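You operate a simulated robot arm through the tools that you are given. There is no shell and no other tool. Be economical: measure what you need, move in short steps, check, and stop when the job is done.

The job below is to be done with a simulated robot arm. You get a single attempt, and the scene is never put back.

## Task
Put the TOP, MID and LOW plugs in and switch the box on.
Fine: each into the socket of its word on the sensor box; the plug marked NEW stays in the rack, the cover open.

Only the result counts: the job must be done as asked and must still hold three seconds after the hand-in. Knocking over, shifting, dropping, spilling or breaking anything else fails it. Lids that push on must go on centred and level and be pressed home; caps that screw on are set level and turned clockwise until they are tight.

## Robot
A 6-joint arm with a two-finger parallel gripper, fixed in place. Base frame: the origin is at the foot of the arm, x ahead of it, y to its left, z up. Lengths are in cm, angles in degrees, forces in N, time in s.
With the tool pointing down near the work surface it reaches from about 26 to 68 cm from the base axis. Its first joint turns from -66.0 to 66.0 degrees. Payload 2.9 kg.
The TCP is the grasp point between the finger pads, 3 cm short of the fingertips. In the tool frame z runs along the fingers and y along their closing line. The gripper opens to 11 cm. The fingers are 2 cm wide and 1 cm thick; the gripper's body (4.8 by 11.2 cm) begins 5.5 cm behind the TCP.
Orientation is that of the tool frame in the base frame, as a unit quaternion [w, x, y, z]. With the fingers straight down and closing along the base's y, the tool's x points along the base's -x, its y along +y and its z along -z.

## Interface
- The arm moves only by the tool jog_arm. Its argument "deltas" is one flat list of numbers, 7 for each row, row after row: the closure, from 0 (fully open) to 1 (shut), then the shift along the tool's x, y, z in cm, then the turn, a rotation vector about the tool's x, y, z in degrees. In form: [grip, dx, dy, dz, wx, wy, wz, grip, dx, dy, dz, wx, wy, wz, ...]. A call has 1 to 10 rows; each row is the pose to reach, as a shift and turn from the pose commanded when the call began, along the tool's axes at that moment. Rows are played at 5 a second. More than 5 cm and 8.6 degrees between two rows, or a gripper value outside its range, and nothing of the call is played. Where a pose cannot be reached the arm comes as near as it can. A force on the tool above 70 N (or 10 N above the force at the start of the call, whichever is more), or a blocked arm, ends the call early, and 0.2 s more pass. Each finger travels about 10.8 cm/s and halts on what it meets, pressing with about 31 N; the grip force reading is that of the motor and also rises with nothing between the fingers. The clock runs only during rows and for 0.2 s after the last one: add rows that repeat a pose to give the fingers time. The reply holds the time, the measured pose of the TCP, the force on the tool along the base axes, the opening and the grip force, in the units named above and with some noise.
- Cameras (640 x 400 px; columns grow to the right, rows downward): "scene" is fixed at [7.29, 42.26, 140.4]; the picture's right is [-0.84, -0.55, 0.00], its down [-0.20, 0.31, -0.93] and it looks along [0.51, -0.78, -0.37] (base axes); focal length 371 px, centre (320, 200). "wrist" rides on the gripper at [7.2, 1.7, -10.3] in the tool frame; the picture's right is [-0.23, 0.97, 0.00], its down [-0.76, -0.18, -0.62] and it looks along [-0.61, -0.14, 0.78] (tool axes); focal length 222 px, centre (320, 200).
- get_image(camera): a new picture of that camera. The clock stands still meanwhile.
- point_at(camera, pixels): for up to 12 pixels [column, row] of the newest picture of that camera ("zoom" is the newest enlarged one), the place [x, y, z] in the base frame of the surface seen there, good to about 0.3 cm. The clock stands still meanwhile.
- close_up(camera, box): a new picture of the part [left, top, right, bottom] of that camera's present view, enlarged. The clock stands still meanwhile.
- hand_in(): hands the job in; it is judged then, once.

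Keep the steps short. Do not move on a guess: measure, check each grasp and each placing, and mend mistakes. In all there are 80 turns and 54 pictures (those below and enlarged ones count). Leave the gripper open and the arm clear of the work at the hand-in unless told otherwise, and finish with a single line.

The tools are called after "Emit:" as name(argument=value, ...) on one line, values as JSON. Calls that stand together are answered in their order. jog_arm: Moves the arm, as the interface text tells. Its arguments: {"type":"object","properties":{"deltas":{"type":"array"}},"required":["deltas"]} The other tools are called the same way: get_image (camera) takes a picture; point_at (camera, pixels) gives the place of the surface under pixels of a picture; close_up (camera, box) takes an enlarged picture of a part of a camera's view; hand_in () hands the job in.

At the start:

```text
t: 0.0
eef_pos: [40.2, -8.82, 115.11]
ee_rot: [0.0, 0.0, 1.0, 0.0]
force: [0.0, -0.7, 0.1]
gripper_width: 10.98
gripper_force: 0.1
```

scene: 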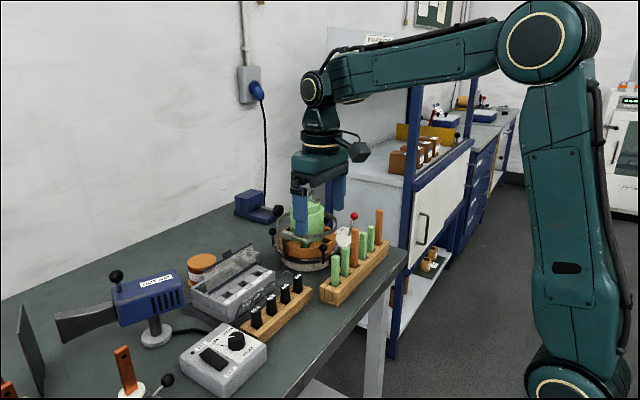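
wrist: 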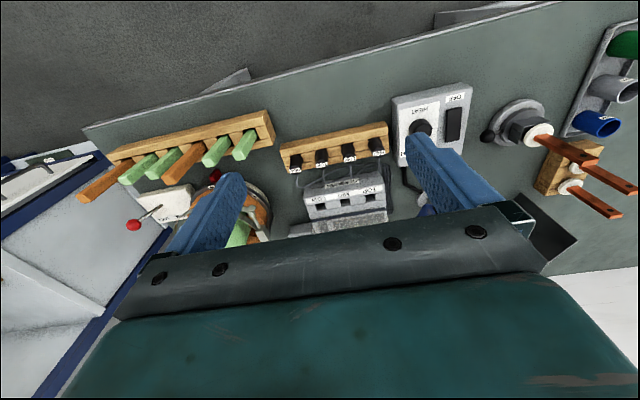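

I see the rack with four black plugs and the sensor box with its open cover. I take enlarged pictures of both views to read the labels.

Emit:
close_up(camera="scene", box=[170, 230, 330, 350])

Emit:
close_up(camera="wrist", box=[270, 80, 480, 240])

```text
3.33 times, centred on (250, 290) of scene
```

zoom: 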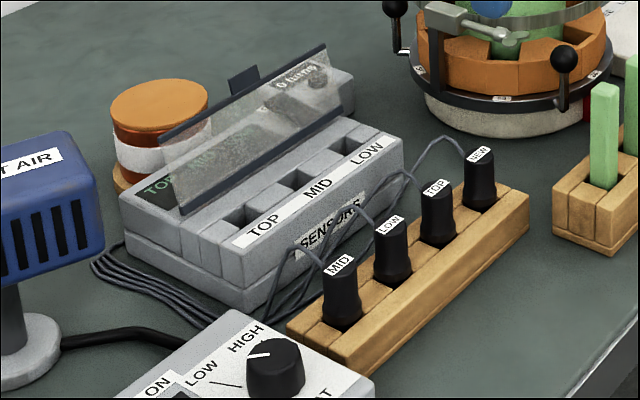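

```text
2.50 times, centred on (375, 160) of wrist
```

zoom: 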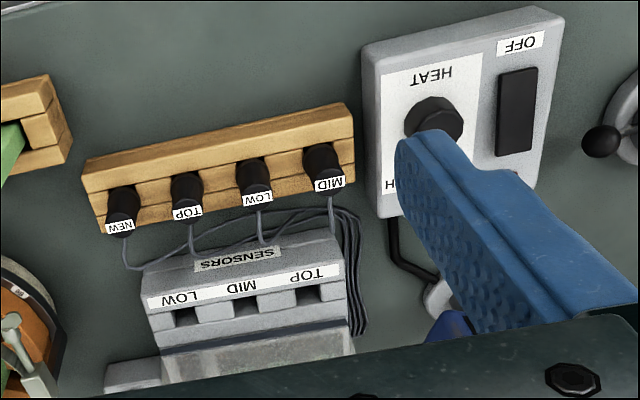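

The labels can be read. I measure plugs, sockets and the box in the newest enlarged picture (wrist).

Emit:
point_at(camera="zoom", pixels=[[120, 212], [188, 202], [256, 190], [325, 175], [188, 317], [248, 306], [307, 294], [240, 250], [130, 378], [519, 110], [435, 120], [85, 165]])

Emit:
close_up(camera="scene", box=[190, 230, 280, 300])

```text
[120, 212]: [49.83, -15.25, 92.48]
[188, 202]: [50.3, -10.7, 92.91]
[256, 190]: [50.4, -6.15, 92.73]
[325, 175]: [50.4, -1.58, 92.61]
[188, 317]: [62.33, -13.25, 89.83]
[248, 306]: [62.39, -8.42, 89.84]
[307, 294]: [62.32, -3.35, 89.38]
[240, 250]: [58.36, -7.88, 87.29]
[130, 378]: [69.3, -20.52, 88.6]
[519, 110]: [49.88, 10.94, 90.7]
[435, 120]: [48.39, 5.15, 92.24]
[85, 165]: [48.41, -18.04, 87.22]
```

```text
5.71 times, centred on (235, 265) of scene
```

zoom: 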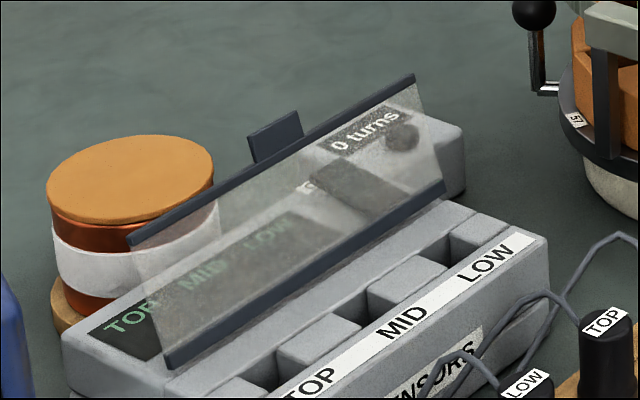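

The switch of the sensor box lies perhaps behind the cover (a small grey part at its far end). I move 14 cm ahead at height to see it from above.

Emit:
jog_arm(deltas=[0, -4, 0, 0, 0, 0, 0, 0, -8, 0, 0, 0, 0, 0, 0, -12, 0, 0, 0, 0, 0, 0, -16, 0, 0, 0, 0, 0, 0, -16, 0, 0, 0, 0, 0])

Emit:
get_image(camera="wrist")

```text
t: 1.2
eef_pos: [56.44, -8.75, 115.08]
ee_rot: [0.0, 0.001, 1.0, 0.0]
force: [0.4, -0.3, -0.4]
gripper_width: 10.99
gripper_force: 0.0
```

```text
48 pictures are left
```

wrist: 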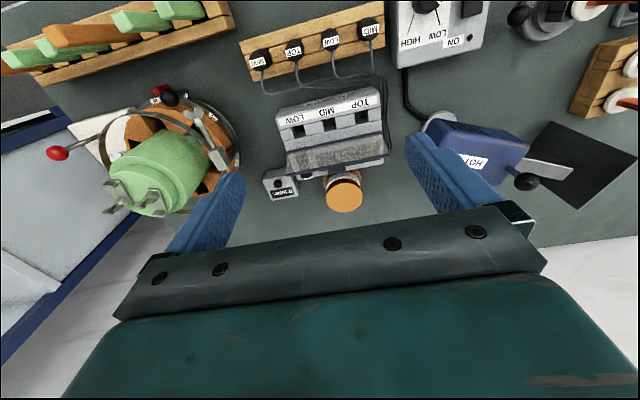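

Emit:
close_up(camera="wrist", box=[240, 70, 400, 220])

Emit:
close_up(camera="wrist", box=[256, 160, 320, 210])

```text
2.67 times, centred on (320, 145) of wrist
```

zoom: 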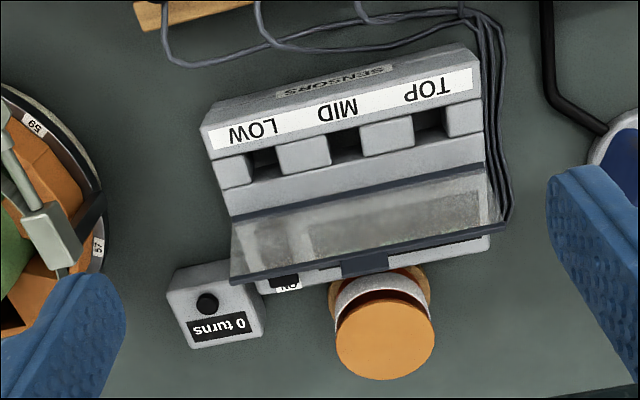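

```text
8.00 times, centred on (288, 185) of wrist
```

zoom: 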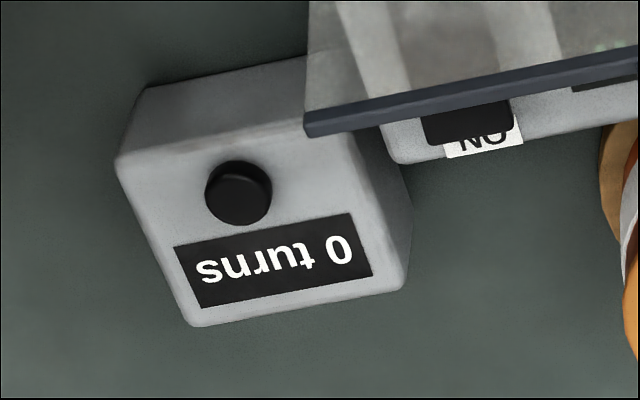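

The sensor box has its own rocker with an "ON" label at its far right corner, partly under the tilted cover. I measure the box, cover and sockets.

Emit:
close_up(camera="wrist", box=[270, 80, 400, 200])

```text
3.33 times, centred on (335, 140) of wrist
```

zoom: 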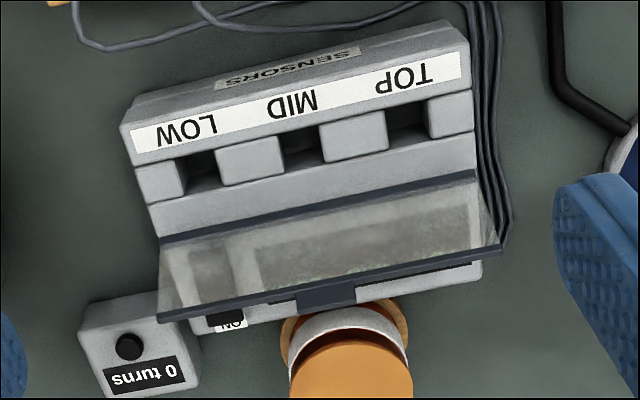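

I measure block edges beside each socket, cover edges and the rocker.

Emit:
point_at(camera="zoom", pixels=[[180, 175], [222, 165], [278, 152], [325, 140], [384, 130], [430, 117], [160, 182], [250, 160], [350, 142], [450, 115], [130, 130], [465, 62]])

Emit:
point_at(camera="zoom", pixels=[[165, 239], [473, 172], [165, 318], [497, 250], [325, 295], [225, 317], [230, 325], [340, 365], [128, 347], [200, 170], [200, 182], [470, 275]])

```text
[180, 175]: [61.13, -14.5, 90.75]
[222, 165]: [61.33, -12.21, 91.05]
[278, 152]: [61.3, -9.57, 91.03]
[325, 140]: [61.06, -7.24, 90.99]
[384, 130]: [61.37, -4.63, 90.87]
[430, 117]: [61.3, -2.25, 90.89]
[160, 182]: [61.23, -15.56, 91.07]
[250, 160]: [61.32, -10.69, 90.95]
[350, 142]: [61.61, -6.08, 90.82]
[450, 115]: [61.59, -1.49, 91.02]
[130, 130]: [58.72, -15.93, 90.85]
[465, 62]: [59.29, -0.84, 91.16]
```

```text
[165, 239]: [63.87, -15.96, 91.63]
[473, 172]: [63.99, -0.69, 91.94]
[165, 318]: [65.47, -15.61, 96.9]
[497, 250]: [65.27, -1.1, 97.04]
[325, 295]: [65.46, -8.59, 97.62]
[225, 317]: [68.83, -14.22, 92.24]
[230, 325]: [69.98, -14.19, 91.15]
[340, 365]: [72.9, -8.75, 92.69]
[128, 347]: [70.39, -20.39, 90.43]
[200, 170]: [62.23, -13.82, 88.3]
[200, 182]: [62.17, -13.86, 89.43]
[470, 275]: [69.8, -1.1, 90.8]
```

Box top is z≈91.0, sockets at y≈-13.35 (LOW), -8.4 (MID), -3.4 (TOP). The rocker lies at about (69, -14.2). Now I go back to the rack and lower to see the plugs closely.

Emit:
jog_arm(deltas=[0, 3, 0, 3, 0, 0, 0, 0, 6, 0, 6, 0, 0, 0, 0, 8, 0, 9, 0, 0, 0, 0, 8, 0, 10, 0, 0, 0])

Emit:
get_image(camera="wrist")

Emit:
close_up(camera="scene", box=[235, 260, 315, 345])

```text
t: 2.2
eef_pos: [48.18, -8.73, 105.03]
ee_rot: [0.001, 0.001, 1.0, 0.0]
force: [-0.2, -0.3, 0.2]
gripper_width: 11.02
gripper_force: 0.1
```

```text
44 pictures are left
```

wrist: 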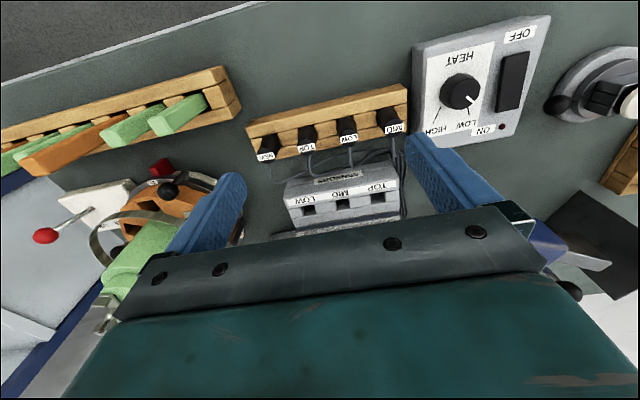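

```text
4.71 times, centred on (275, 302) of scene
```

zoom: 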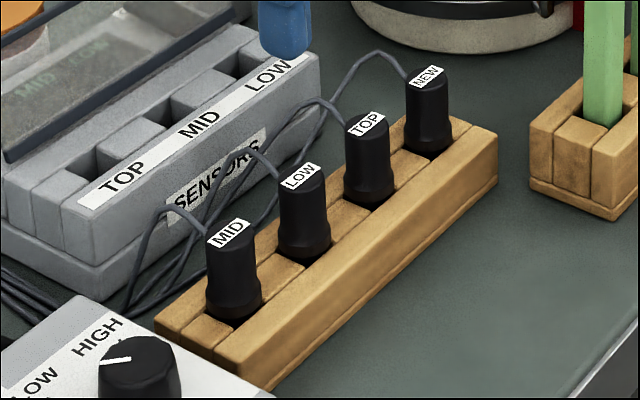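

I measure the plug heights and the rack top in the scene zoom.

Emit:
point_at(camera="zoom", pixels=[[232, 232], [235, 300], [300, 178], [303, 245], [366, 124], [369, 192], [270, 278], [335, 222], [427, 78], [215, 333], [210, 270], [260, 270]])

Emit:
close_up(camera="wrist", box=[240, 80, 420, 230])

```text
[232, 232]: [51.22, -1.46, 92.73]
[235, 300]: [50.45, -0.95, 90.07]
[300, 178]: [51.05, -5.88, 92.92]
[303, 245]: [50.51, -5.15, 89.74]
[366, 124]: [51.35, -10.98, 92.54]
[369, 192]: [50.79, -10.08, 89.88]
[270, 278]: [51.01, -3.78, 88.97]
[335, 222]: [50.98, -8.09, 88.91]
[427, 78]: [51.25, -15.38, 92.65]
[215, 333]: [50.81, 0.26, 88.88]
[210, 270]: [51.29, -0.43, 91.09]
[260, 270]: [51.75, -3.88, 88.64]
```

```text
2.67 times, centred on (330, 155) of wrist
```

zoom: 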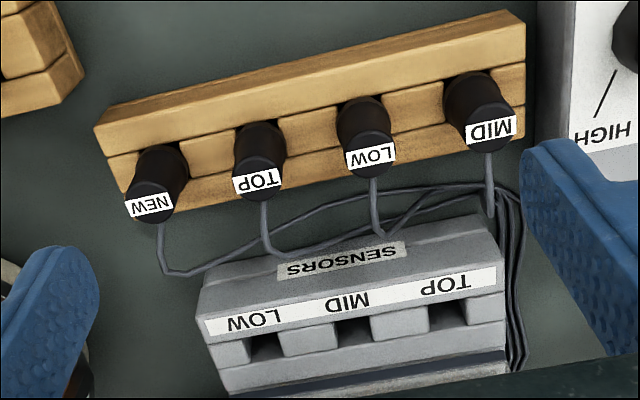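

Rack top is z≈88.9, plug tops ≈92.8. I measure the plug outlines in this wrist zoom.

Emit:
point_at(camera="zoom", pixels=[[466, 130], [512, 118], [492, 141], [488, 115], [346, 158], [394, 148], [370, 140], [234, 183], [282, 174], [258, 164], [495, 155], [372, 172]])

Emit:
point_at(camera="zoom", pixels=[[446, 100], [500, 92], [338, 122], [390, 116], [235, 150], [285, 145], [475, 78], [365, 103], [420, 105], [415, 125], [420, 132], [410, 65]])

```text
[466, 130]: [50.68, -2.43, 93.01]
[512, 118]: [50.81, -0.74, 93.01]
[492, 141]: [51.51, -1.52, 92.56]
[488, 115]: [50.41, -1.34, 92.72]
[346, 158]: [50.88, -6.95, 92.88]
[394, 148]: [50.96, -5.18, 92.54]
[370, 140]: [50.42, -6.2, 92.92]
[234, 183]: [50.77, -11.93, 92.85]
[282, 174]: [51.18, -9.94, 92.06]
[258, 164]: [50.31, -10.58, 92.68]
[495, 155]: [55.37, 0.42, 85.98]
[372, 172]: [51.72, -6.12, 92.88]
```

```text
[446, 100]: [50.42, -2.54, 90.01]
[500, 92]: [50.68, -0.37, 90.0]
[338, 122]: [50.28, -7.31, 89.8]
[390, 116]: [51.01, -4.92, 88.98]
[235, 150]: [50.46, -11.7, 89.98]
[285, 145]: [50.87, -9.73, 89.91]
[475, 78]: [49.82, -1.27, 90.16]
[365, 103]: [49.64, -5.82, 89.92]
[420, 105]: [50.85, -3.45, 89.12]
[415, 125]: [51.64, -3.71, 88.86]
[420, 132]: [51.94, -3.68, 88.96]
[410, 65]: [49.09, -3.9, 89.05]
```

Plugs: x≈51.0, y≈-1.5 (MID), -6.1 (LOW), -10.7 (TOP). I go above TOP with the fingers set to about 3.6 cm and stop at TCP z≈98 to check.

Emit:
jog_arm(deltas=[0.3, -1.4, -1, 2, 0, 0, 0, 0.67, -2.8, -1.9, 5, 0, 0, 0, 0.67, -2.8, -1.9, 7, 0, 0, 0, 0.67, -2.8, -1.9, 7, 0, 0, 0])

Emit:
get_image(camera="wrist")

```text
t: 3.2
eef_pos: [50.84, -10.7, 98.12]
ee_rot: [0.0, 0.0, 1.0, 0.0]
force: [1.0, 0.0, -0.5]
gripper_width: 3.66
gripper_force: 0.2
```

```text
41 pictures are left
```

wrist: 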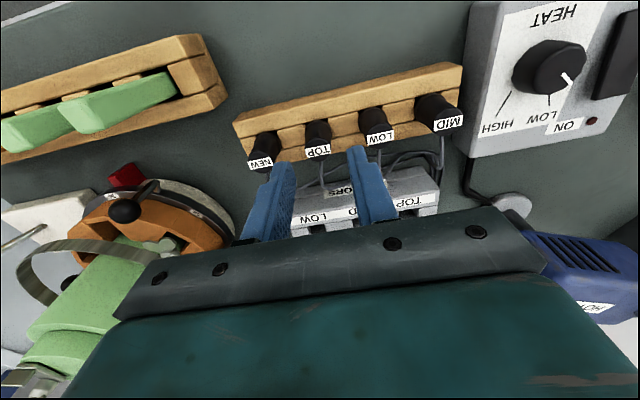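

The fingers straddle TOP (318,140). I lower to TCP z≈93.2 and close.

Emit:
jog_arm(deltas=[0.67, -0.1, 0, 2.5, 0, 0, 0, 0.67, -0.1, 0, 4.2, 0, 0, 0, 0.67, -0.1, 0, 4.9, 0, 0, 0, 0.67, -0.1, 0, 4.9, 0, 0, 0, 1, -0.1, 0, 4.9, 0, 0, 0, 1, -0.1, 0, 4.9, 0, 0, 0])

Emit:
close_up(camera="wrist", box=[200, 80, 460, 240])

Emit:
close_up(camera="scene", box=[220, 210, 330, 345])

```text
t: 4.6
eef_pos: [50.96, -10.71, 93.23]
ee_rot: [0.0, 0.0, 1.0, 0.0]
force: [0.0, -6.1, -0.2]
gripper_width: 2.08
gripper_force: 31.0
```

```text
2.46 times, centred on (330, 160) of wrist
```

zoom: 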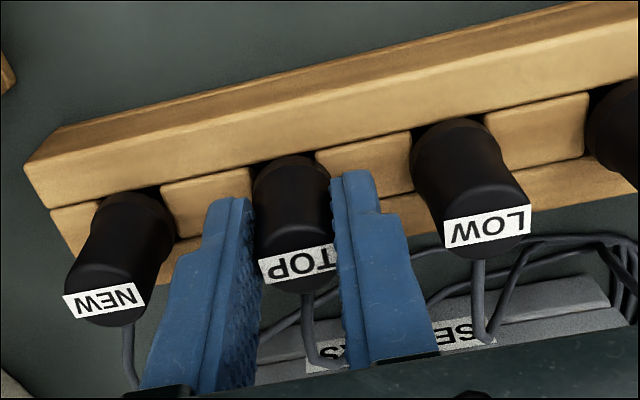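

```text
2.96 times, centred on (275, 278) of scene
```

zoom: 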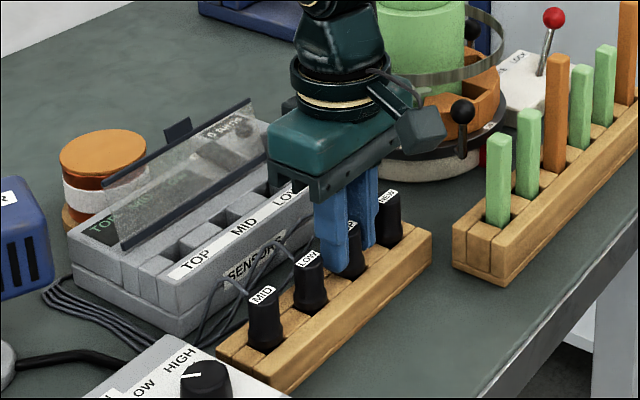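

The grip holds at 2.08 cm with 31 N. I lift 8 cm and look at the plug's underside.

Emit:
jog_arm(deltas=[1, 0, 0, -1, 0, 0, 0, 1, 0, 0, -3, 0, 0, 0, 1, 0, 0, -6, 0, 0, 0, 1, 0, 0, -9, 0, 0, 0, 1, 0, 0, -9, 0, 0, 0])

Emit:
close_up(camera="scene", box=[220, 190, 330, 325])

Emit:
close_up(camera="wrist", box=[200, 80, 460, 240])

```text
t: 5.8
eef_pos: [51.2, -10.6, 102.26]
ee_rot: [0.0, 0.0, 1.0, 0.0]
force: [-0.2, 0.7, -0.2]
gripper_width: 2.05
gripper_force: 31.2
```

```text
2.96 times, centred on (275, 258) of scene
```

zoom: 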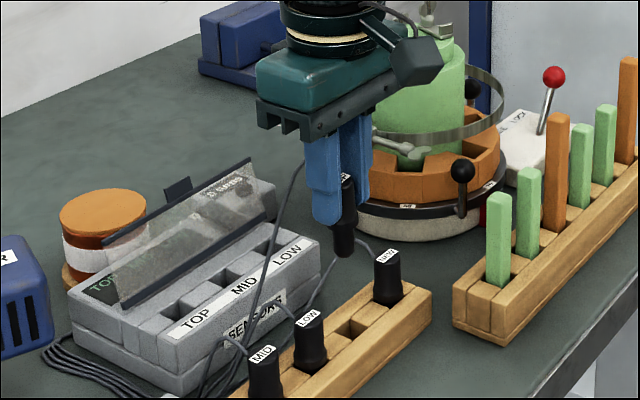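

```text
2.46 times, centred on (330, 160) of wrist
```

zoom: 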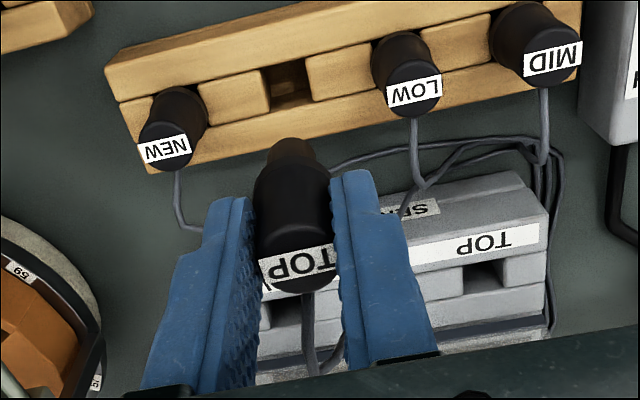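

The plug came out cleanly; its shank shows below. I measure the empty rack hole and the TOP and MID sockets in this zoom to find the x relation.

Emit:
point_at(camera="zoom", pixels=[[262, 72], [306, 62], [270, 102], [314, 95], [463, 268], [505, 258], [468, 290], [512, 282], [485, 292], [545, 250], [500, 250], [290, 98]])

Emit:
point_at(camera="wrist", pixels=[[318, 188], [316, 150], [318, 170]])

```text
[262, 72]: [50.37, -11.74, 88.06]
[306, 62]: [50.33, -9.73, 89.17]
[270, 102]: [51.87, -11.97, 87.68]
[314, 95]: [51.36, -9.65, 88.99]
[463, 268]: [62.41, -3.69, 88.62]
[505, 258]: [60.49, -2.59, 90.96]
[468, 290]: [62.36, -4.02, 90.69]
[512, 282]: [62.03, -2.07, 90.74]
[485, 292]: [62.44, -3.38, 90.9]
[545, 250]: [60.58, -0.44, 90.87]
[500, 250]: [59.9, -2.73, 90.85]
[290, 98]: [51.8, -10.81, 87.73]
```

```text
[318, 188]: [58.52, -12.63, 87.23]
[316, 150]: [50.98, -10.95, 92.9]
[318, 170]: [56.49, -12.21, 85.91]
```

Socket TOP centre is about (61.3, -3.4). I carry the plug there, staying high.

Emit:
jog_arm(deltas=[1, -3.4, 2.4, 0, 0, 0, 0, 1, -6.8, 4.8, 0, 0, 0, 0, 1, -10.2, 7.3, 0, 0, 0, 0, 1, -10.2, 7.3, 3, 0, 0, 0, 1, -10.2, 7.3, 3, 0, 0, 0])

Emit:
close_up(camera="wrist", box=[220, 80, 420, 220])

Emit:
close_up(camera="scene", box=[180, 190, 300, 320])

```text
t: 7.0
eef_pos: [61.24, -3.27, 99.25]
ee_rot: [-0.001, 0.0, 1.0, 0.0]
force: [0.3, -0.4, 0.2]
gripper_width: 2.08
gripper_force: 31.3
```

```text
2.86 times, centred on (320, 150) of wrist
```

zoom: 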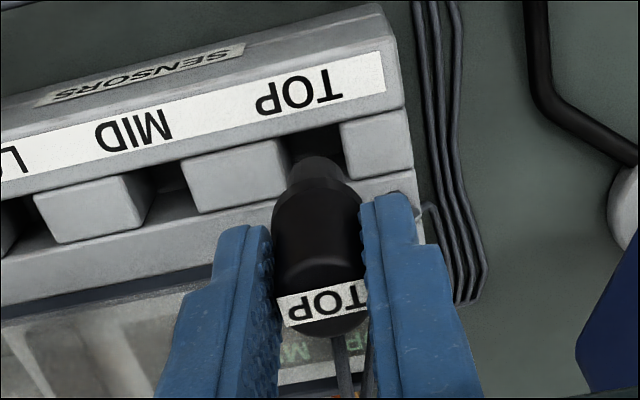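

```text
3.08 times, centred on (240, 255) of scene
```

zoom: 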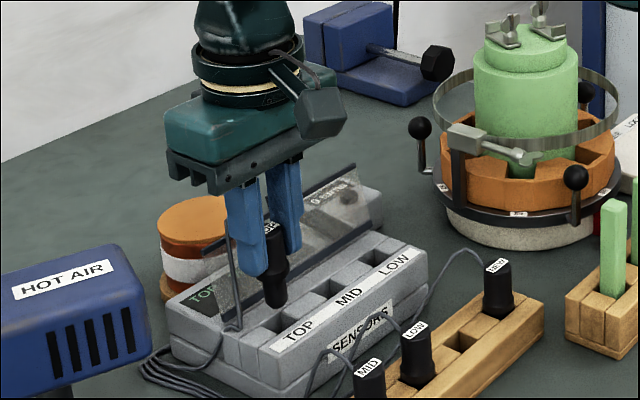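

I measure the socket edges and the plug in the wrist view before lowering.

Emit:
get_image(camera="wrist")

Emit:
close_up(camera="wrist", box=[280, 100, 380, 180])

```text
34 pictures are left
```

wrist: 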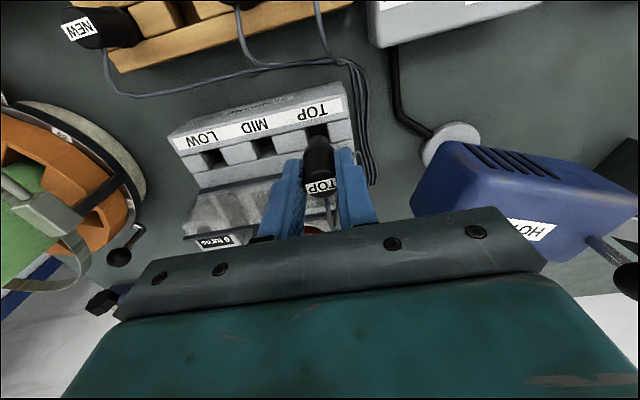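

```text
5.00 times, centred on (330, 140) of wrist
```

zoom: 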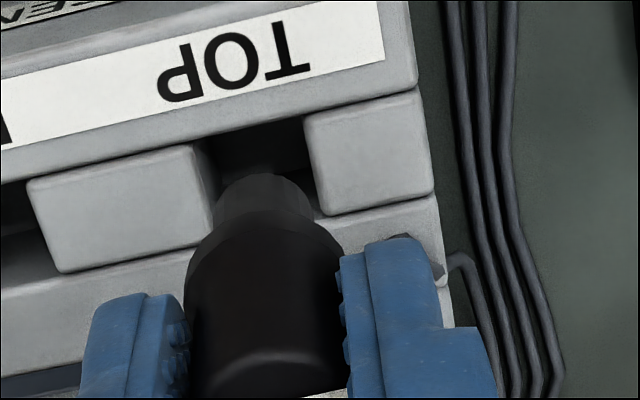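

Emit:
point_at(camera="zoom", pixels=[[192, 150], [205, 225], [308, 118], [322, 212], [30, 190], [65, 268], [415, 92], [430, 190], [262, 182], [225, 215], [305, 205], [265, 225]])

```text
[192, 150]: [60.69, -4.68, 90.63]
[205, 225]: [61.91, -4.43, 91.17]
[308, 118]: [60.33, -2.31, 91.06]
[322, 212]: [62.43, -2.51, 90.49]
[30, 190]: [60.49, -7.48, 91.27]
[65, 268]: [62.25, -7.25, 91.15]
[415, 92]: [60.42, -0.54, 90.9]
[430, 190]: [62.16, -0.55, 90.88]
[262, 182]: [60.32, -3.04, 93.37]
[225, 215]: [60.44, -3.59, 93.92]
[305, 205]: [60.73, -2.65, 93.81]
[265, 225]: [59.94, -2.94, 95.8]
```

The plug sits about 0.2 cm short in x and 0.15 cm to the left. I correct this and lower in small steps to TCP z≈96.2, reading the force.

Emit:
jog_arm(deltas=[1, -0.2, -0.12, 0, 0, 0, 0, 1, -0.2, -0.12, 1.2, 0, 0, 0, 1, -0.2, -0.12, 2.2, 0, 0, 0, 1, -0.2, -0.12, 2.6, 0, 0, 0, 1, -0.2, -0.12, 3, 0, 0, 0])

Emit:
close_up(camera="wrist", box=[280, 100, 380, 180])

```text
t: 8.2
eef_pos: [61.37, -3.45, 95.96]
ee_rot: [0.0, -0.001, 1.0, 0.0]
force: [0.4, 0.1, -0.5]
gripper_width: 2.05
gripper_force: 30.8
```

```text
5.00 times, centred on (330, 140) of wrist
```

zoom: 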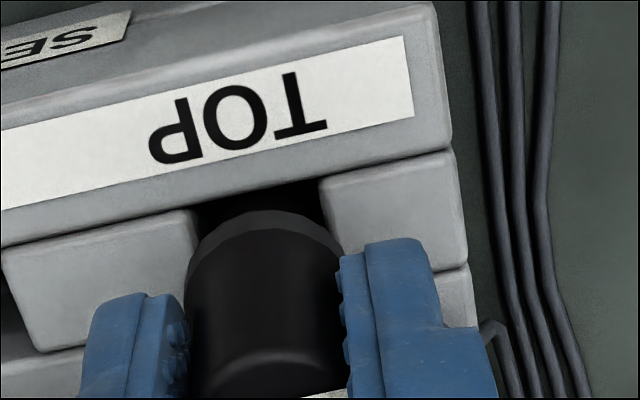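

No force, and the shank is in the socket. I push on in small steps until it seats.

Emit:
jog_arm(deltas=[1, 0, 0, 0.3, 0, 0, 0, 1, 0, 0, 0.6, 0, 0, 0, 1, 0, 0, 0.9, 0, 0, 0, 1, 0, 0, 1.0, 0, 0, 0])

Emit:
close_up(camera="wrist", box=[280, 100, 380, 180])

```text
t: 9.2
eef_pos: [61.37, -3.43, 95.26]
ee_rot: [-0.001, 0.0, 1.0, 0.001]
force: [0.0, 0.5, -0.3]
gripper_width: 2.04
gripper_force: 30.6
```

```text
5.00 times, centred on (330, 140) of wrist
```

zoom: 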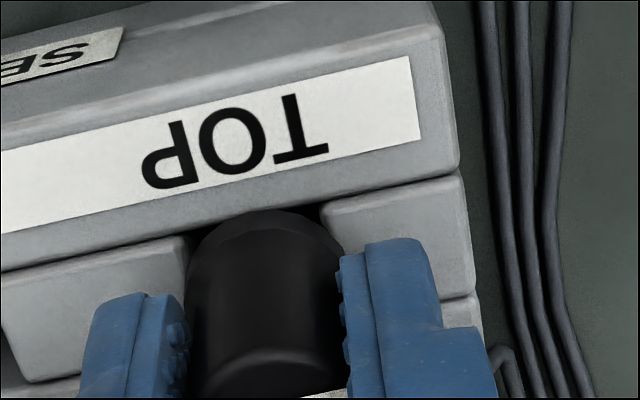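

Still free. I go on to TCP z≈94.4 (fingertips 91.4, above the box top) watching the force.

Emit:
jog_arm(deltas=[1, 0, 0, 0.2, 0, 0, 0, 1, 0, 0, 0.4, 0, 0, 0, 1, 0, 0, 0.6, 0, 0, 0, 1, 0, 0, 0.8, 0, 0, 0])

Emit:
close_up(camera="wrist", box=[280, 100, 380, 180])

```text
t: 10.2
eef_pos: [61.48, -3.33, 94.93]
ee_rot: [0.003, 0.0, 1.0, 0.0]
force: [-7.9, 1.2, 32.8]
gripper_width: 2.06
gripper_force: 30.9
```

```text
5.00 times, centred on (330, 140) of wrist
```

zoom: 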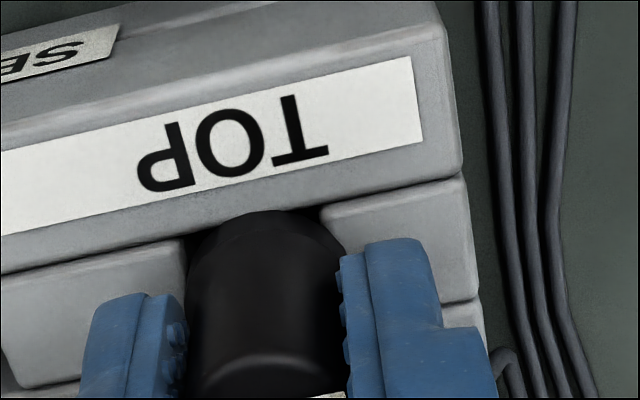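

Firm contact (33 N). I press a little further to see whether it seats with a click or is at its stop.

Emit:
jog_arm(deltas=[1, 0, 0, 0.2, 0, 0, 0, 1, 0, 0, 0.4, 0, 0, 0, 1, 0, 0, 0.4, 0, 0, 0])

Emit:
close_up(camera="scene", box=[190, 230, 290, 320])

```text
t: 11.0
eef_pos: [61.59, -3.46, 94.39]
ee_rot: [0.005, -0.001, 1.0, 0.0]
force: [0.6, 3.7, 30.9]
gripper_width: 2.1
gripper_force: 31.4
```

```text
4.44 times, centred on (240, 275) of scene
```

zoom: 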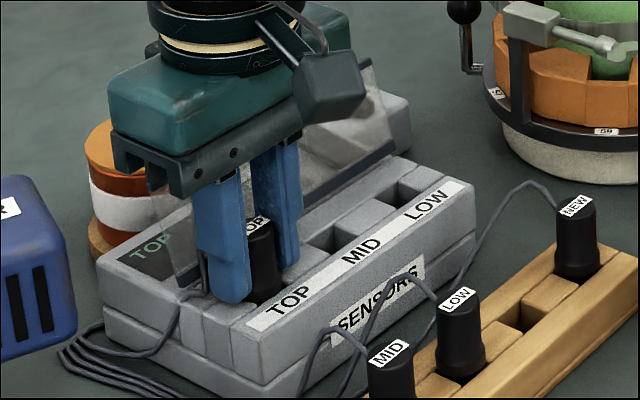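

It moved 0.5 cm deeper. I relieve the push, open, rise and check how the plug sits.

Emit:
jog_arm(deltas=[1, 0, 0, -0.4, 0, 0, 0, 0.67, 0, 0, -0.4, 0, 0, 0, 0.67, 0, 0, -0.4, 0, 0, 0, 0.67, 0, 0, -3, 0, 0, 0, 0.67, 0, 0, -6, 0, 0, 0, 0.67, 0, 0, -8, 0, 0, 0, 0.67, 3, 0, -9, 0, 0, 0])

Emit:
close_up(camera="scene", box=[190, 230, 290, 320])

Emit:
close_up(camera="wrist", box=[220, 60, 420, 220])

```text
t: 12.6
eef_pos: [58.55, -3.33, 102.94]
ee_rot: [-0.001, -0.001, 1.0, 0.0]
force: [0.3, 0.2, 0.4]
gripper_width: 3.63
gripper_force: 0.1
```

```text
4.44 times, centred on (240, 275) of scene
```

zoom: 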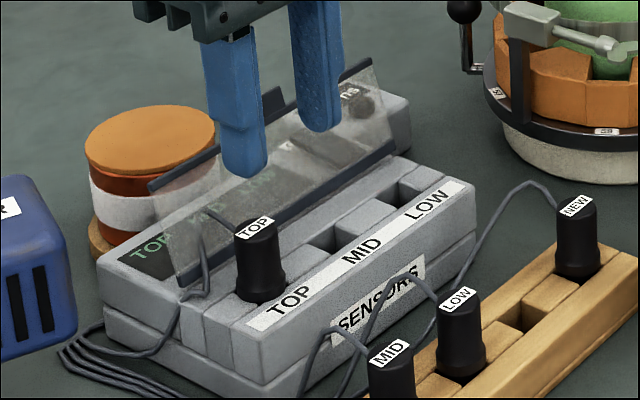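

```text
2.50 times, centred on (320, 140) of wrist
```

zoom: 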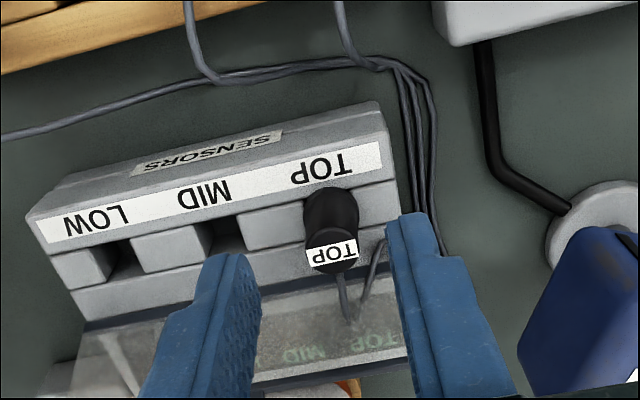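

The plug stands upright. I measure its top and base in the wrist zoom.

Emit:
point_at(camera="zoom", pixels=[[330, 243], [308, 258], [355, 250], [330, 235], [332, 268], [305, 205], [356, 200], [330, 190], [275, 230], [378, 200], [340, 300], [375, 250]])

```text
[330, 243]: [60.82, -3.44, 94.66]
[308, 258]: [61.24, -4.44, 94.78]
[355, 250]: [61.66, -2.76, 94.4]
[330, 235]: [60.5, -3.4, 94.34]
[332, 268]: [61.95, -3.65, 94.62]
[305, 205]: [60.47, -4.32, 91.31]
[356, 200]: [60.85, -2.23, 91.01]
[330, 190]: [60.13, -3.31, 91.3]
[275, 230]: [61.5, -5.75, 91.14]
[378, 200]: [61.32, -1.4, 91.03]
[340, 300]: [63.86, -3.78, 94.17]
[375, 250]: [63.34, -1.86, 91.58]
```

Top is 94.65, so 3.65 cm stands out against 3.85 in the rack; the fingers slipped at the end. To be sure it is home, I press on its top with shut fingers.

Emit:
jog_arm(deltas=[1, -2.7, 0.1, 0, 0, 0, 0, 1, -2.7, 0.1, 3, 0, 0, 0, 1, -2.7, 0.1, 4.8, 0, 0, 0, 1, -2.7, 0.1, 5.3, 0, 0, 0, 1, -2.7, 0.1, 5.6, 0, 0, 0, 1, -2.7, 0.1, 5.9, 0, 0, 0, 1, -2.7, 0.1, 6.1, 0, 0, 0])

```text
t: 14.2
eef_pos: [61.03, -3.22, 97.41]
ee_rot: [0.004, 0.0, 1.0, -0.001]
force: [-8.8, 2.7, 36.0]
gripper_width: 0.0
gripper_force: 31.0
```

Tips at 94.4 with 36 N. I press about 0.35 cm more (below 70 N), then rise.

Emit:
jog_arm(deltas=[1, 0, 0, 0.2, 0, 0, 0, 1, 0, 0, 0.35, 0, 0, 0, 1, 0, 0, 0.35, 0, 0, 0])

```text
t: 15.0
eef_pos: [61.17, -3.41, 97.34]
ee_rot: [0.008, 0.0, 1.0, 0.0]
force: [-11.5, 3.5, 50.0]
gripper_width: 0.0
gripper_force: 31.6
```

It stays at 97.35 under 50 N: a hard stop, so it is home. I rise and head for MID at the rack.

Emit:
jog_arm(deltas=[1, 0, 0, -1, 0, 0, 0, 1, 0, 0, -4, 0, 0, 0, 0.67, 2.5, 0.5, -6, 0, 0, 0, 0.67, 6, 1, -6, 0, 0, 0, 0.67, 10.1, 1.9, -6, 0, 0, 0, 0.67, 10.1, 1.9, -2, 0, 0, 0, 0.67, 10.1, 1.9, -2, 0, 0, 0])

Emit:
close_up(camera="wrist", box=[220, 60, 460, 220])

Emit:
close_up(camera="scene", box=[190, 210, 320, 330])

```text
t: 16.6
eef_pos: [50.88, -1.55, 98.5]
ee_rot: [0.0, 0.0, 1.0, 0.001]
force: [0.4, 0.2, 0.7]
gripper_width: 3.62
gripper_force: 0.0
```

```text
2.50 times, centred on (340, 140) of wrist
```

zoom: 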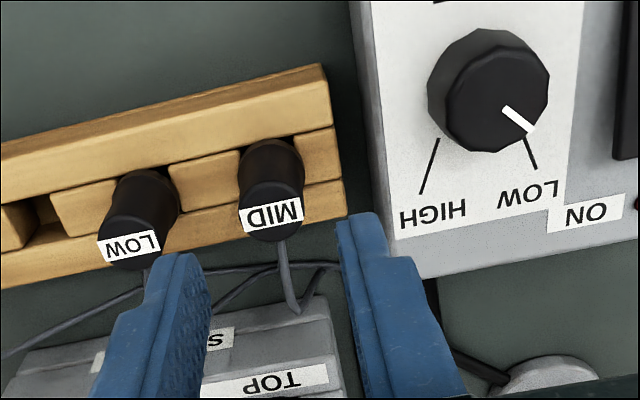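

```text
3.33 times, centred on (255, 270) of scene
```

zoom: 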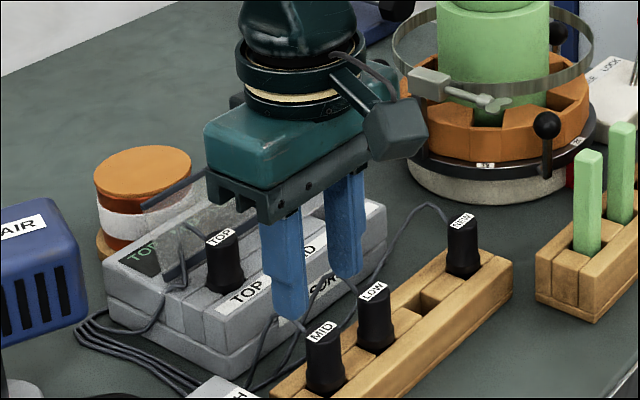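

I measure the heat box's edge, since the left finger comes down next to it, and MID's position.

Emit:
close_up(camera="wrist", box=[220, 60, 460, 220])

Emit:
point_at(camera="zoom", pixels=[[395, 268], [375, 120], [380, 200], [270, 200], [242, 222], [302, 215], [240, 180], [302, 175], [272, 142], [345, 150]])

```text
2.50 times, centred on (340, 140) of wrist
```

zoom: 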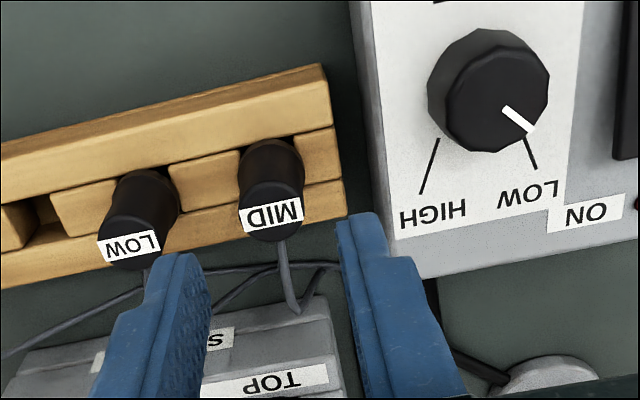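

```text
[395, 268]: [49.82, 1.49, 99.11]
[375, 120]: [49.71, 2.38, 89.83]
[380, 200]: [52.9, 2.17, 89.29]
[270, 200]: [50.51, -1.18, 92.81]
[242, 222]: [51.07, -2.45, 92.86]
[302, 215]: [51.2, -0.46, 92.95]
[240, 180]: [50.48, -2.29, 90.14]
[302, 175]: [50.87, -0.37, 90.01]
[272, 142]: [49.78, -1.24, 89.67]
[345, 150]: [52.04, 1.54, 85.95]
```

The heat box edge is at y≈2.2; the finger's outer face stays at about 1.2. I lower on MID and close.

Emit:
jog_arm(deltas=[0.71, 0, 0.1, 2.5, 0, 0, 0, 0.71, 0, 0.1, 4.5, 0, 0, 0, 0.71, 0, 0.1, 5.3, 0, 0, 0, 0.71, 0, 0.1, 5.3, 0, 0, 0, 1, 0, 0.1, 5.3, 0, 0, 0, 1, 0, 0.1, 5.3, 0, 0, 0])

Emit:
close_up(camera="wrist", box=[220, 60, 460, 220])

```text
t: 18.0
eef_pos: [51.04, -1.29, 93.39]
ee_rot: [0.0, 0.0, 1.0, 0.0]
force: [-0.4, 0.2, 0.1]
gripper_width: 2.03
gripper_force: 31.1
```

```text
2.50 times, centred on (340, 140) of wrist
```

zoom: 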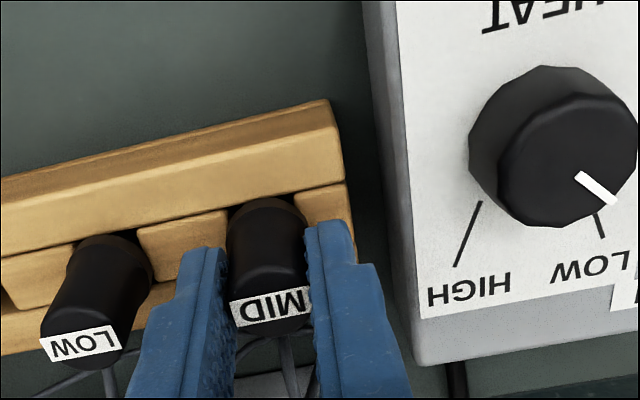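

MID is held (2.03 cm, no side force). I lift 9 cm and carry it over the MID socket.

Emit:
jog_arm(deltas=[1, 0, 0, -2, 0, 0, 0, 1, 0, 0, -5, 0, 0, 0, 1, 0, 0, -9, 0, 0, 0, 1, -3.4, -2.3, -9, 0, 0, 0, 1, -6.8, -4.7, -9, 0, 0, 0, 1, -10.25, -7, -9, 0, 0, 0, 1, -10.25, -7, -6, 0, 0, 0, 1, -10.25, -7, -6, 0, 0, 0])

Emit:
close_up(camera="wrist", box=[260, 90, 380, 190])

```text
t: 19.8
eef_pos: [61.15, -8.36, 99.22]
ee_rot: [0.001, 0.0, 1.0, 0.0]
force: [-0.3, -0.9, -0.2]
gripper_width: 2.04
gripper_force: 30.7
```

```text
4.00 times, centred on (320, 140) of wrist
```

zoom: 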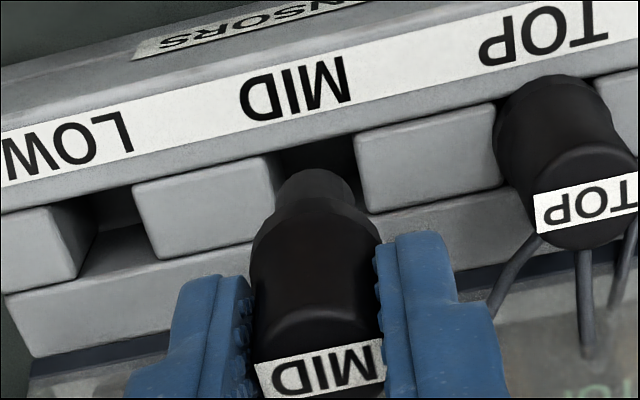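

It is lined up as TOP was. I lower in steps to TCP z≈95.3 and check.

Emit:
jog_arm(deltas=[1, 0, 0, 1.2, 0, 0, 0, 1, 0, 0, 2.2, 0, 0, 0, 1, 0, 0, 2.8, 0, 0, 0, 1, 0, 0, 3.4, 0, 0, 0, 1, 0, 0, 3.8, 0, 0, 0])

Emit:
close_up(camera="wrist", box=[260, 90, 380, 190])

```text
t: 21.0
eef_pos: [61.36, -8.29, 95.62]
ee_rot: [0.001, 0.0, 1.0, 0.0]
force: [10.1, -1.0, 3.9]
gripper_width: 2.05
gripper_force: 31.1
```

```text
4.00 times, centred on (320, 140) of wrist
```

zoom: 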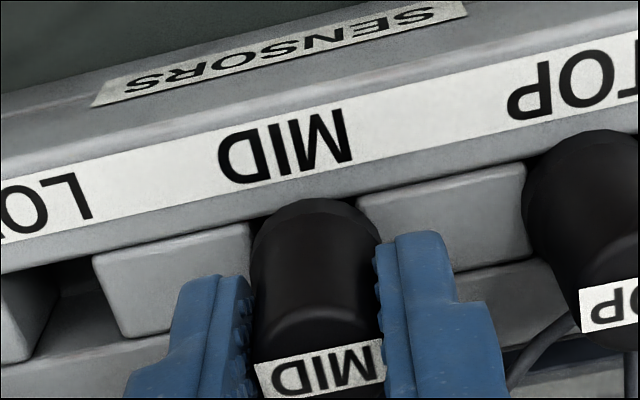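

A side force of +10 N in x: the plug touches the socket's near wall. I shift 0.12 cm ahead and go on gently.

Emit:
jog_arm(deltas=[1, -0.12, -0.05, 0, 0, 0, 0, 1, -0.12, -0.05, 0.15, 0, 0, 0, 1, -0.12, -0.05, 0.3, 0, 0, 0])

```text
t: 21.8
eef_pos: [61.42, -8.28, 95.13]
ee_rot: [-0.002, -0.001, 1.0, 0.001]
force: [6.7, 0.8, 1.6]
gripper_width: 2.02
gripper_force: 31.0
```

Force fell. I shift slightly further ahead and lower until the stop.

Emit:
jog_arm(deltas=[1, -0.1, 0, 0.1, 0, 0, 0, 1, -0.1, 0, 0.3, 0, 0, 0, 1, -0.1, 0, 0.5, 0, 0, 0, 1, -0.1, 0, 0.6, 0, 0, 0])

```text
t: 22.8
eef_pos: [61.58, -8.34, 94.88]
ee_rot: [0.002, 0.001, 1.0, 0.0]
force: [-9.0, -2.0, 30.2]
gripper_width: 2.07
gripper_force: 31.0
```

Same stop as TOP (94.9 at 30 N). I release, rise, shut the fingers and stop above its top.

Emit:
jog_arm(deltas=[1, 0, 0, -0.4, 0, 0, 0, 0.67, 0, 0, -0.4, 0, 0, 0, 0.67, 0, 0, -0.4, 0, 0, 0, 0.67, 0, 0, -3, 0, 0, 0, 0.67, 0, 0, -6, 0, 0, 0, 1, 0.3, 0, -6, 0, 0, 0, 1, 0.3, 0, -6, 0, 0, 0, 1, 0.3, 0, -3.5, 0, 0, 0])

Emit:
close_up(camera="wrist", box=[240, 80, 400, 200])

```text
t: 24.6
eef_pos: [61.19, -8.27, 97.98]
ee_rot: [0.0, 0.0, 1.0, 0.001]
force: [-0.5, -1.0, 0.9]
gripper_width: 0.0
gripper_force: 30.9
```

```text
3.33 times, centred on (320, 140) of wrist
```

zoom: 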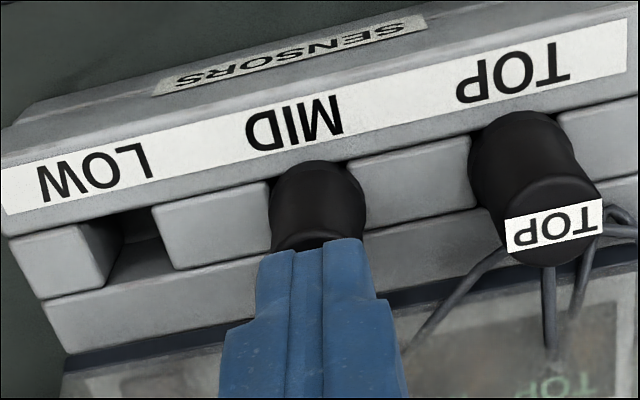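

The shut fingers stand over MID. I press down gently.

Emit:
jog_arm(deltas=[1, 0, 0, 0.5, 0, 0, 0, 1, 0, 0, 0.8, 0, 0, 0, 1, 0, 0, 1.1, 0, 0, 0, 1, 0, 0, 1.3, 0, 0, 0, 1, 0, 0, 1.3, 0, 0, 0])

```text
t: 25.8
eef_pos: [61.25, -8.37, 97.53]
ee_rot: [0.006, 0.0, 1.0, -0.001]
force: [-8.9, 2.7, 44.2]
gripper_width: 0.0
gripper_force: 31.1
```

MID holds at 97.5 under 44 N: home. I rise and go above LOW in the rack.

Emit:
jog_arm(deltas=[1, 0, 0, -1.5, 0, 0, 0, 1, 0, 0, -5, 0, 0, 0, 0.67, 3, 0.7, -6, 0, 0, 0, 0.67, 7, 1.5, -6, 0, 0, 0, 0.67, 10.2, 2.35, -5, 0, 0, 0, 0.67, 10.2, 2.35, -2, 0, 0, 0, 0.67, 10.2, 2.35, -2, 0, 0, 0])

Emit:
close_up(camera="wrist", box=[200, 60, 440, 220])

```text
t: 27.4
eef_pos: [51.01, -6.11, 98.78]
ee_rot: [0.0, 0.001, 1.0, 0.0]
force: [0.2, 1.0, -0.3]
gripper_width: 3.63
gripper_force: 0.0
```

```text
2.50 times, centred on (320, 140) of wrist
```

zoom: 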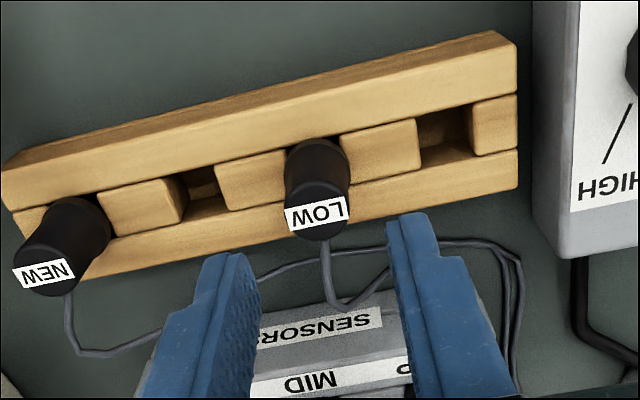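

Centred on LOW. I lower 5.4 cm and close.

Emit:
jog_arm(deltas=[0.67, 0, 0, 2.5, 0, 0, 0, 0.67, 0, 0, 4.5, 0, 0, 0, 0.67, 0, 0, 5.4, 0, 0, 0, 0.67, 0, 0, 5.4, 0, 0, 0, 1, 0, 0, 5.4, 0, 0, 0, 1, 0, 0, 5.4, 0, 0, 0])

Emit:
close_up(camera="wrist", box=[200, 60, 440, 220])

```text
t: 28.8
eef_pos: [50.99, -6.09, 93.41]
ee_rot: [0.0, 0.0, 1.0, 0.0]
force: [0.0, -0.3, 0.1]
gripper_width: 2.09
gripper_force: 30.9
```

```text
2.50 times, centred on (320, 140) of wrist
```

zoom: 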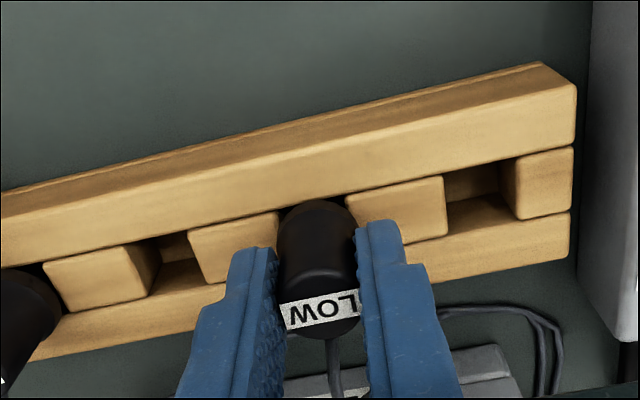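

LOW is held (2.09 cm). I lift and carry it over the LOW socket.

Emit:
jog_arm(deltas=[1, 0, 0, -2, 0, 0, 0, 1, 0, 0, -5, 0, 0, 0, 1, 0, 0, -9, 0, 0, 0, 1, -3.4, -2.4, -9, 0, 0, 0, 1, -6.8, -4.8, -9, 0, 0, 0, 1, -10.42, -7.25, -9, 0, 0, 0, 1, -10.42, -7.25, -6, 0, 0, 0, 1, -10.42, -7.25, -6, 0, 0, 0])

Emit:
close_up(camera="wrist", box=[260, 90, 380, 190])

```text
t: 30.6
eef_pos: [61.56, -13.17, 99.35]
ee_rot: [0.0, 0.0, 1.0, -0.001]
force: [0.2, 0.7, 0.0]
gripper_width: 2.06
gripper_force: 31.0
```

```text
4.00 times, centred on (320, 140) of wrist
```

zoom: 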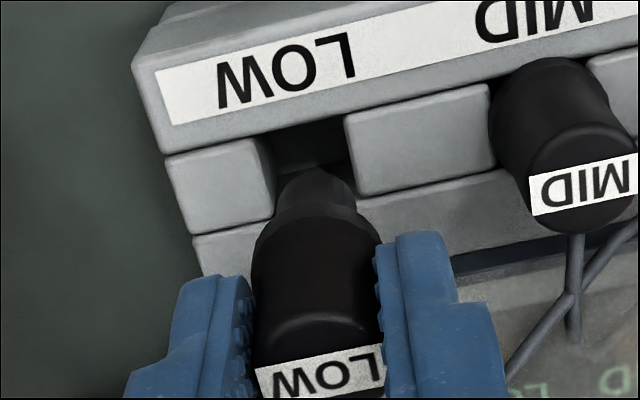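

Against the MID picture the socket lies about 11 px more to the left, so I shift -0.17 cm in y while lowering in steps.

Emit:
jog_arm(deltas=[1, 0, -0.17, 0, 0, 0, 0, 1, 0, -0.17, 1.2, 0, 0, 0, 1, 0, -0.17, 2.2, 0, 0, 0, 1, 0, -0.17, 2.8, 0, 0, 0, 1, 0, -0.17, 3.4, 0, 0, 0, 1, 0, -0.17, 3.8, 0, 0, 0])

Emit:
close_up(camera="wrist", box=[260, 90, 380, 190])

```text
t: 32.0
eef_pos: [61.38, -13.46, 95.49]
ee_rot: [0.0, 0.0, 1.0, 0.0]
force: [0.1, 0.0, -0.1]
gripper_width: 2.07
gripper_force: 30.7
```

```text
4.00 times, centred on (320, 140) of wrist
```

zoom: 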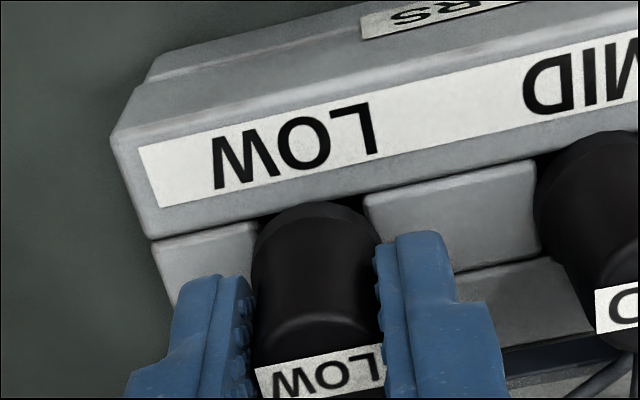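

No force, it goes in freely. I lower on to the stop.

Emit:
jog_arm(deltas=[1, 0, 0, 0.3, 0, 0, 0, 1, 0, 0, 0.6, 0, 0, 0, 1, 0, 0, 0.8, 0, 0, 0, 1, 0, 0, 1.0, 0, 0, 0])

```text
t: 33.0
eef_pos: [61.54, -13.5, 95.08]
ee_rot: [0.003, 0.0, 1.0, -0.001]
force: [-9.9, 2.5, 30.5]
gripper_width: 2.06
gripper_force: 31.3
```

Stop reached at about 95 with 30 N. I release, rise, shut the fingers and come over its top.

Emit:
jog_arm(deltas=[1, 0, 0, -0.4, 0, 0, 0, 0.67, 0, 0, -0.4, 0, 0, 0, 0.67, 0, 0, -0.4, 0, 0, 0, 0.67, 0, 0, -3, 0, 0, 0, 0.67, 0, 0, -6, 0, 0, 0, 1, 0.3, 0, -6, 0, 0, 0, 1, 0.3, 0, -6, 0, 0, 0, 1, 0.3, 0, -3.5, 0, 0, 0])

Emit:
jog_arm(deltas=[1, 0, 0, 0.5, 0, 0, 0, 1, 0, 0, 0.8, 0, 0, 0, 1, 0, 0, 1.1, 0, 0, 0, 1, 0, 0, 1.2, 0, 0, 0, 1, 0, 0, 1.2, 0, 0, 0])

```text
t: 34.8
eef_pos: [60.96, -13.47, 98.15]
ee_rot: [0.0, 0.0, 1.0, -0.001]
force: [0.4, 0.1, 0.3]
gripper_width: 0.0
gripper_force: 31.0
```

```text
t: 36.0
eef_pos: [61.32, -13.47, 97.36]
ee_rot: [0.005, 0.0, 1.0, -0.001]
force: [-9.1, 2.0, 38.9]
gripper_width: 0.0
gripper_force: 30.8
```

All three are home. Now the rocker: I rise and go ahead to look behind the cover.

Emit:
jog_arm(deltas=[1, 0, 0, -3, 0, 0, 0, 1, 0, 0, -7, 0, 0, 0, 1, -1.5, 0, -11, 0, 0, 0, 1, -3.5, 0, -13, 0, 0, 0, 1, -5.5, 0, -13, 0, 0, 0, 1, -5.5, 0, -13, 0, 0, 0])

Emit:
close_up(camera="wrist", box=[220, 60, 420, 210])

Emit:
close_up(camera="scene", box=[190, 220, 300, 320])

```text
t: 37.4
eef_pos: [63.01, -13.55, 108.42]
ee_rot: [0.0, 0.0, 1.0, 0.001]
force: [0.1, -0.2, 0.0]
gripper_width: 0.03
gripper_force: 30.8
out of reach, approached as far as the arm can: row 4, 5, 6
```

```text
2.67 times, centred on (320, 135) of wrist
```

zoom: 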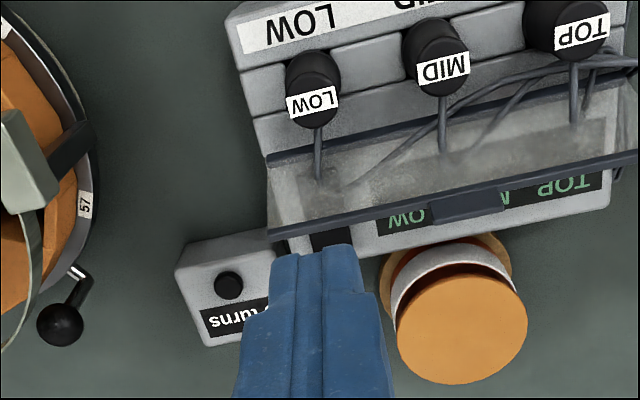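

```text
4.00 times, centred on (245, 270) of scene
```

zoom: 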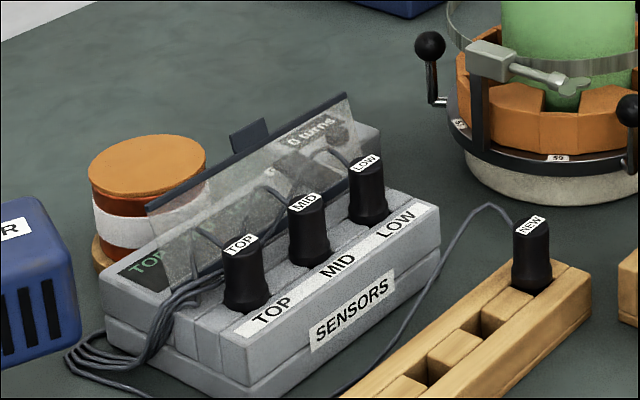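

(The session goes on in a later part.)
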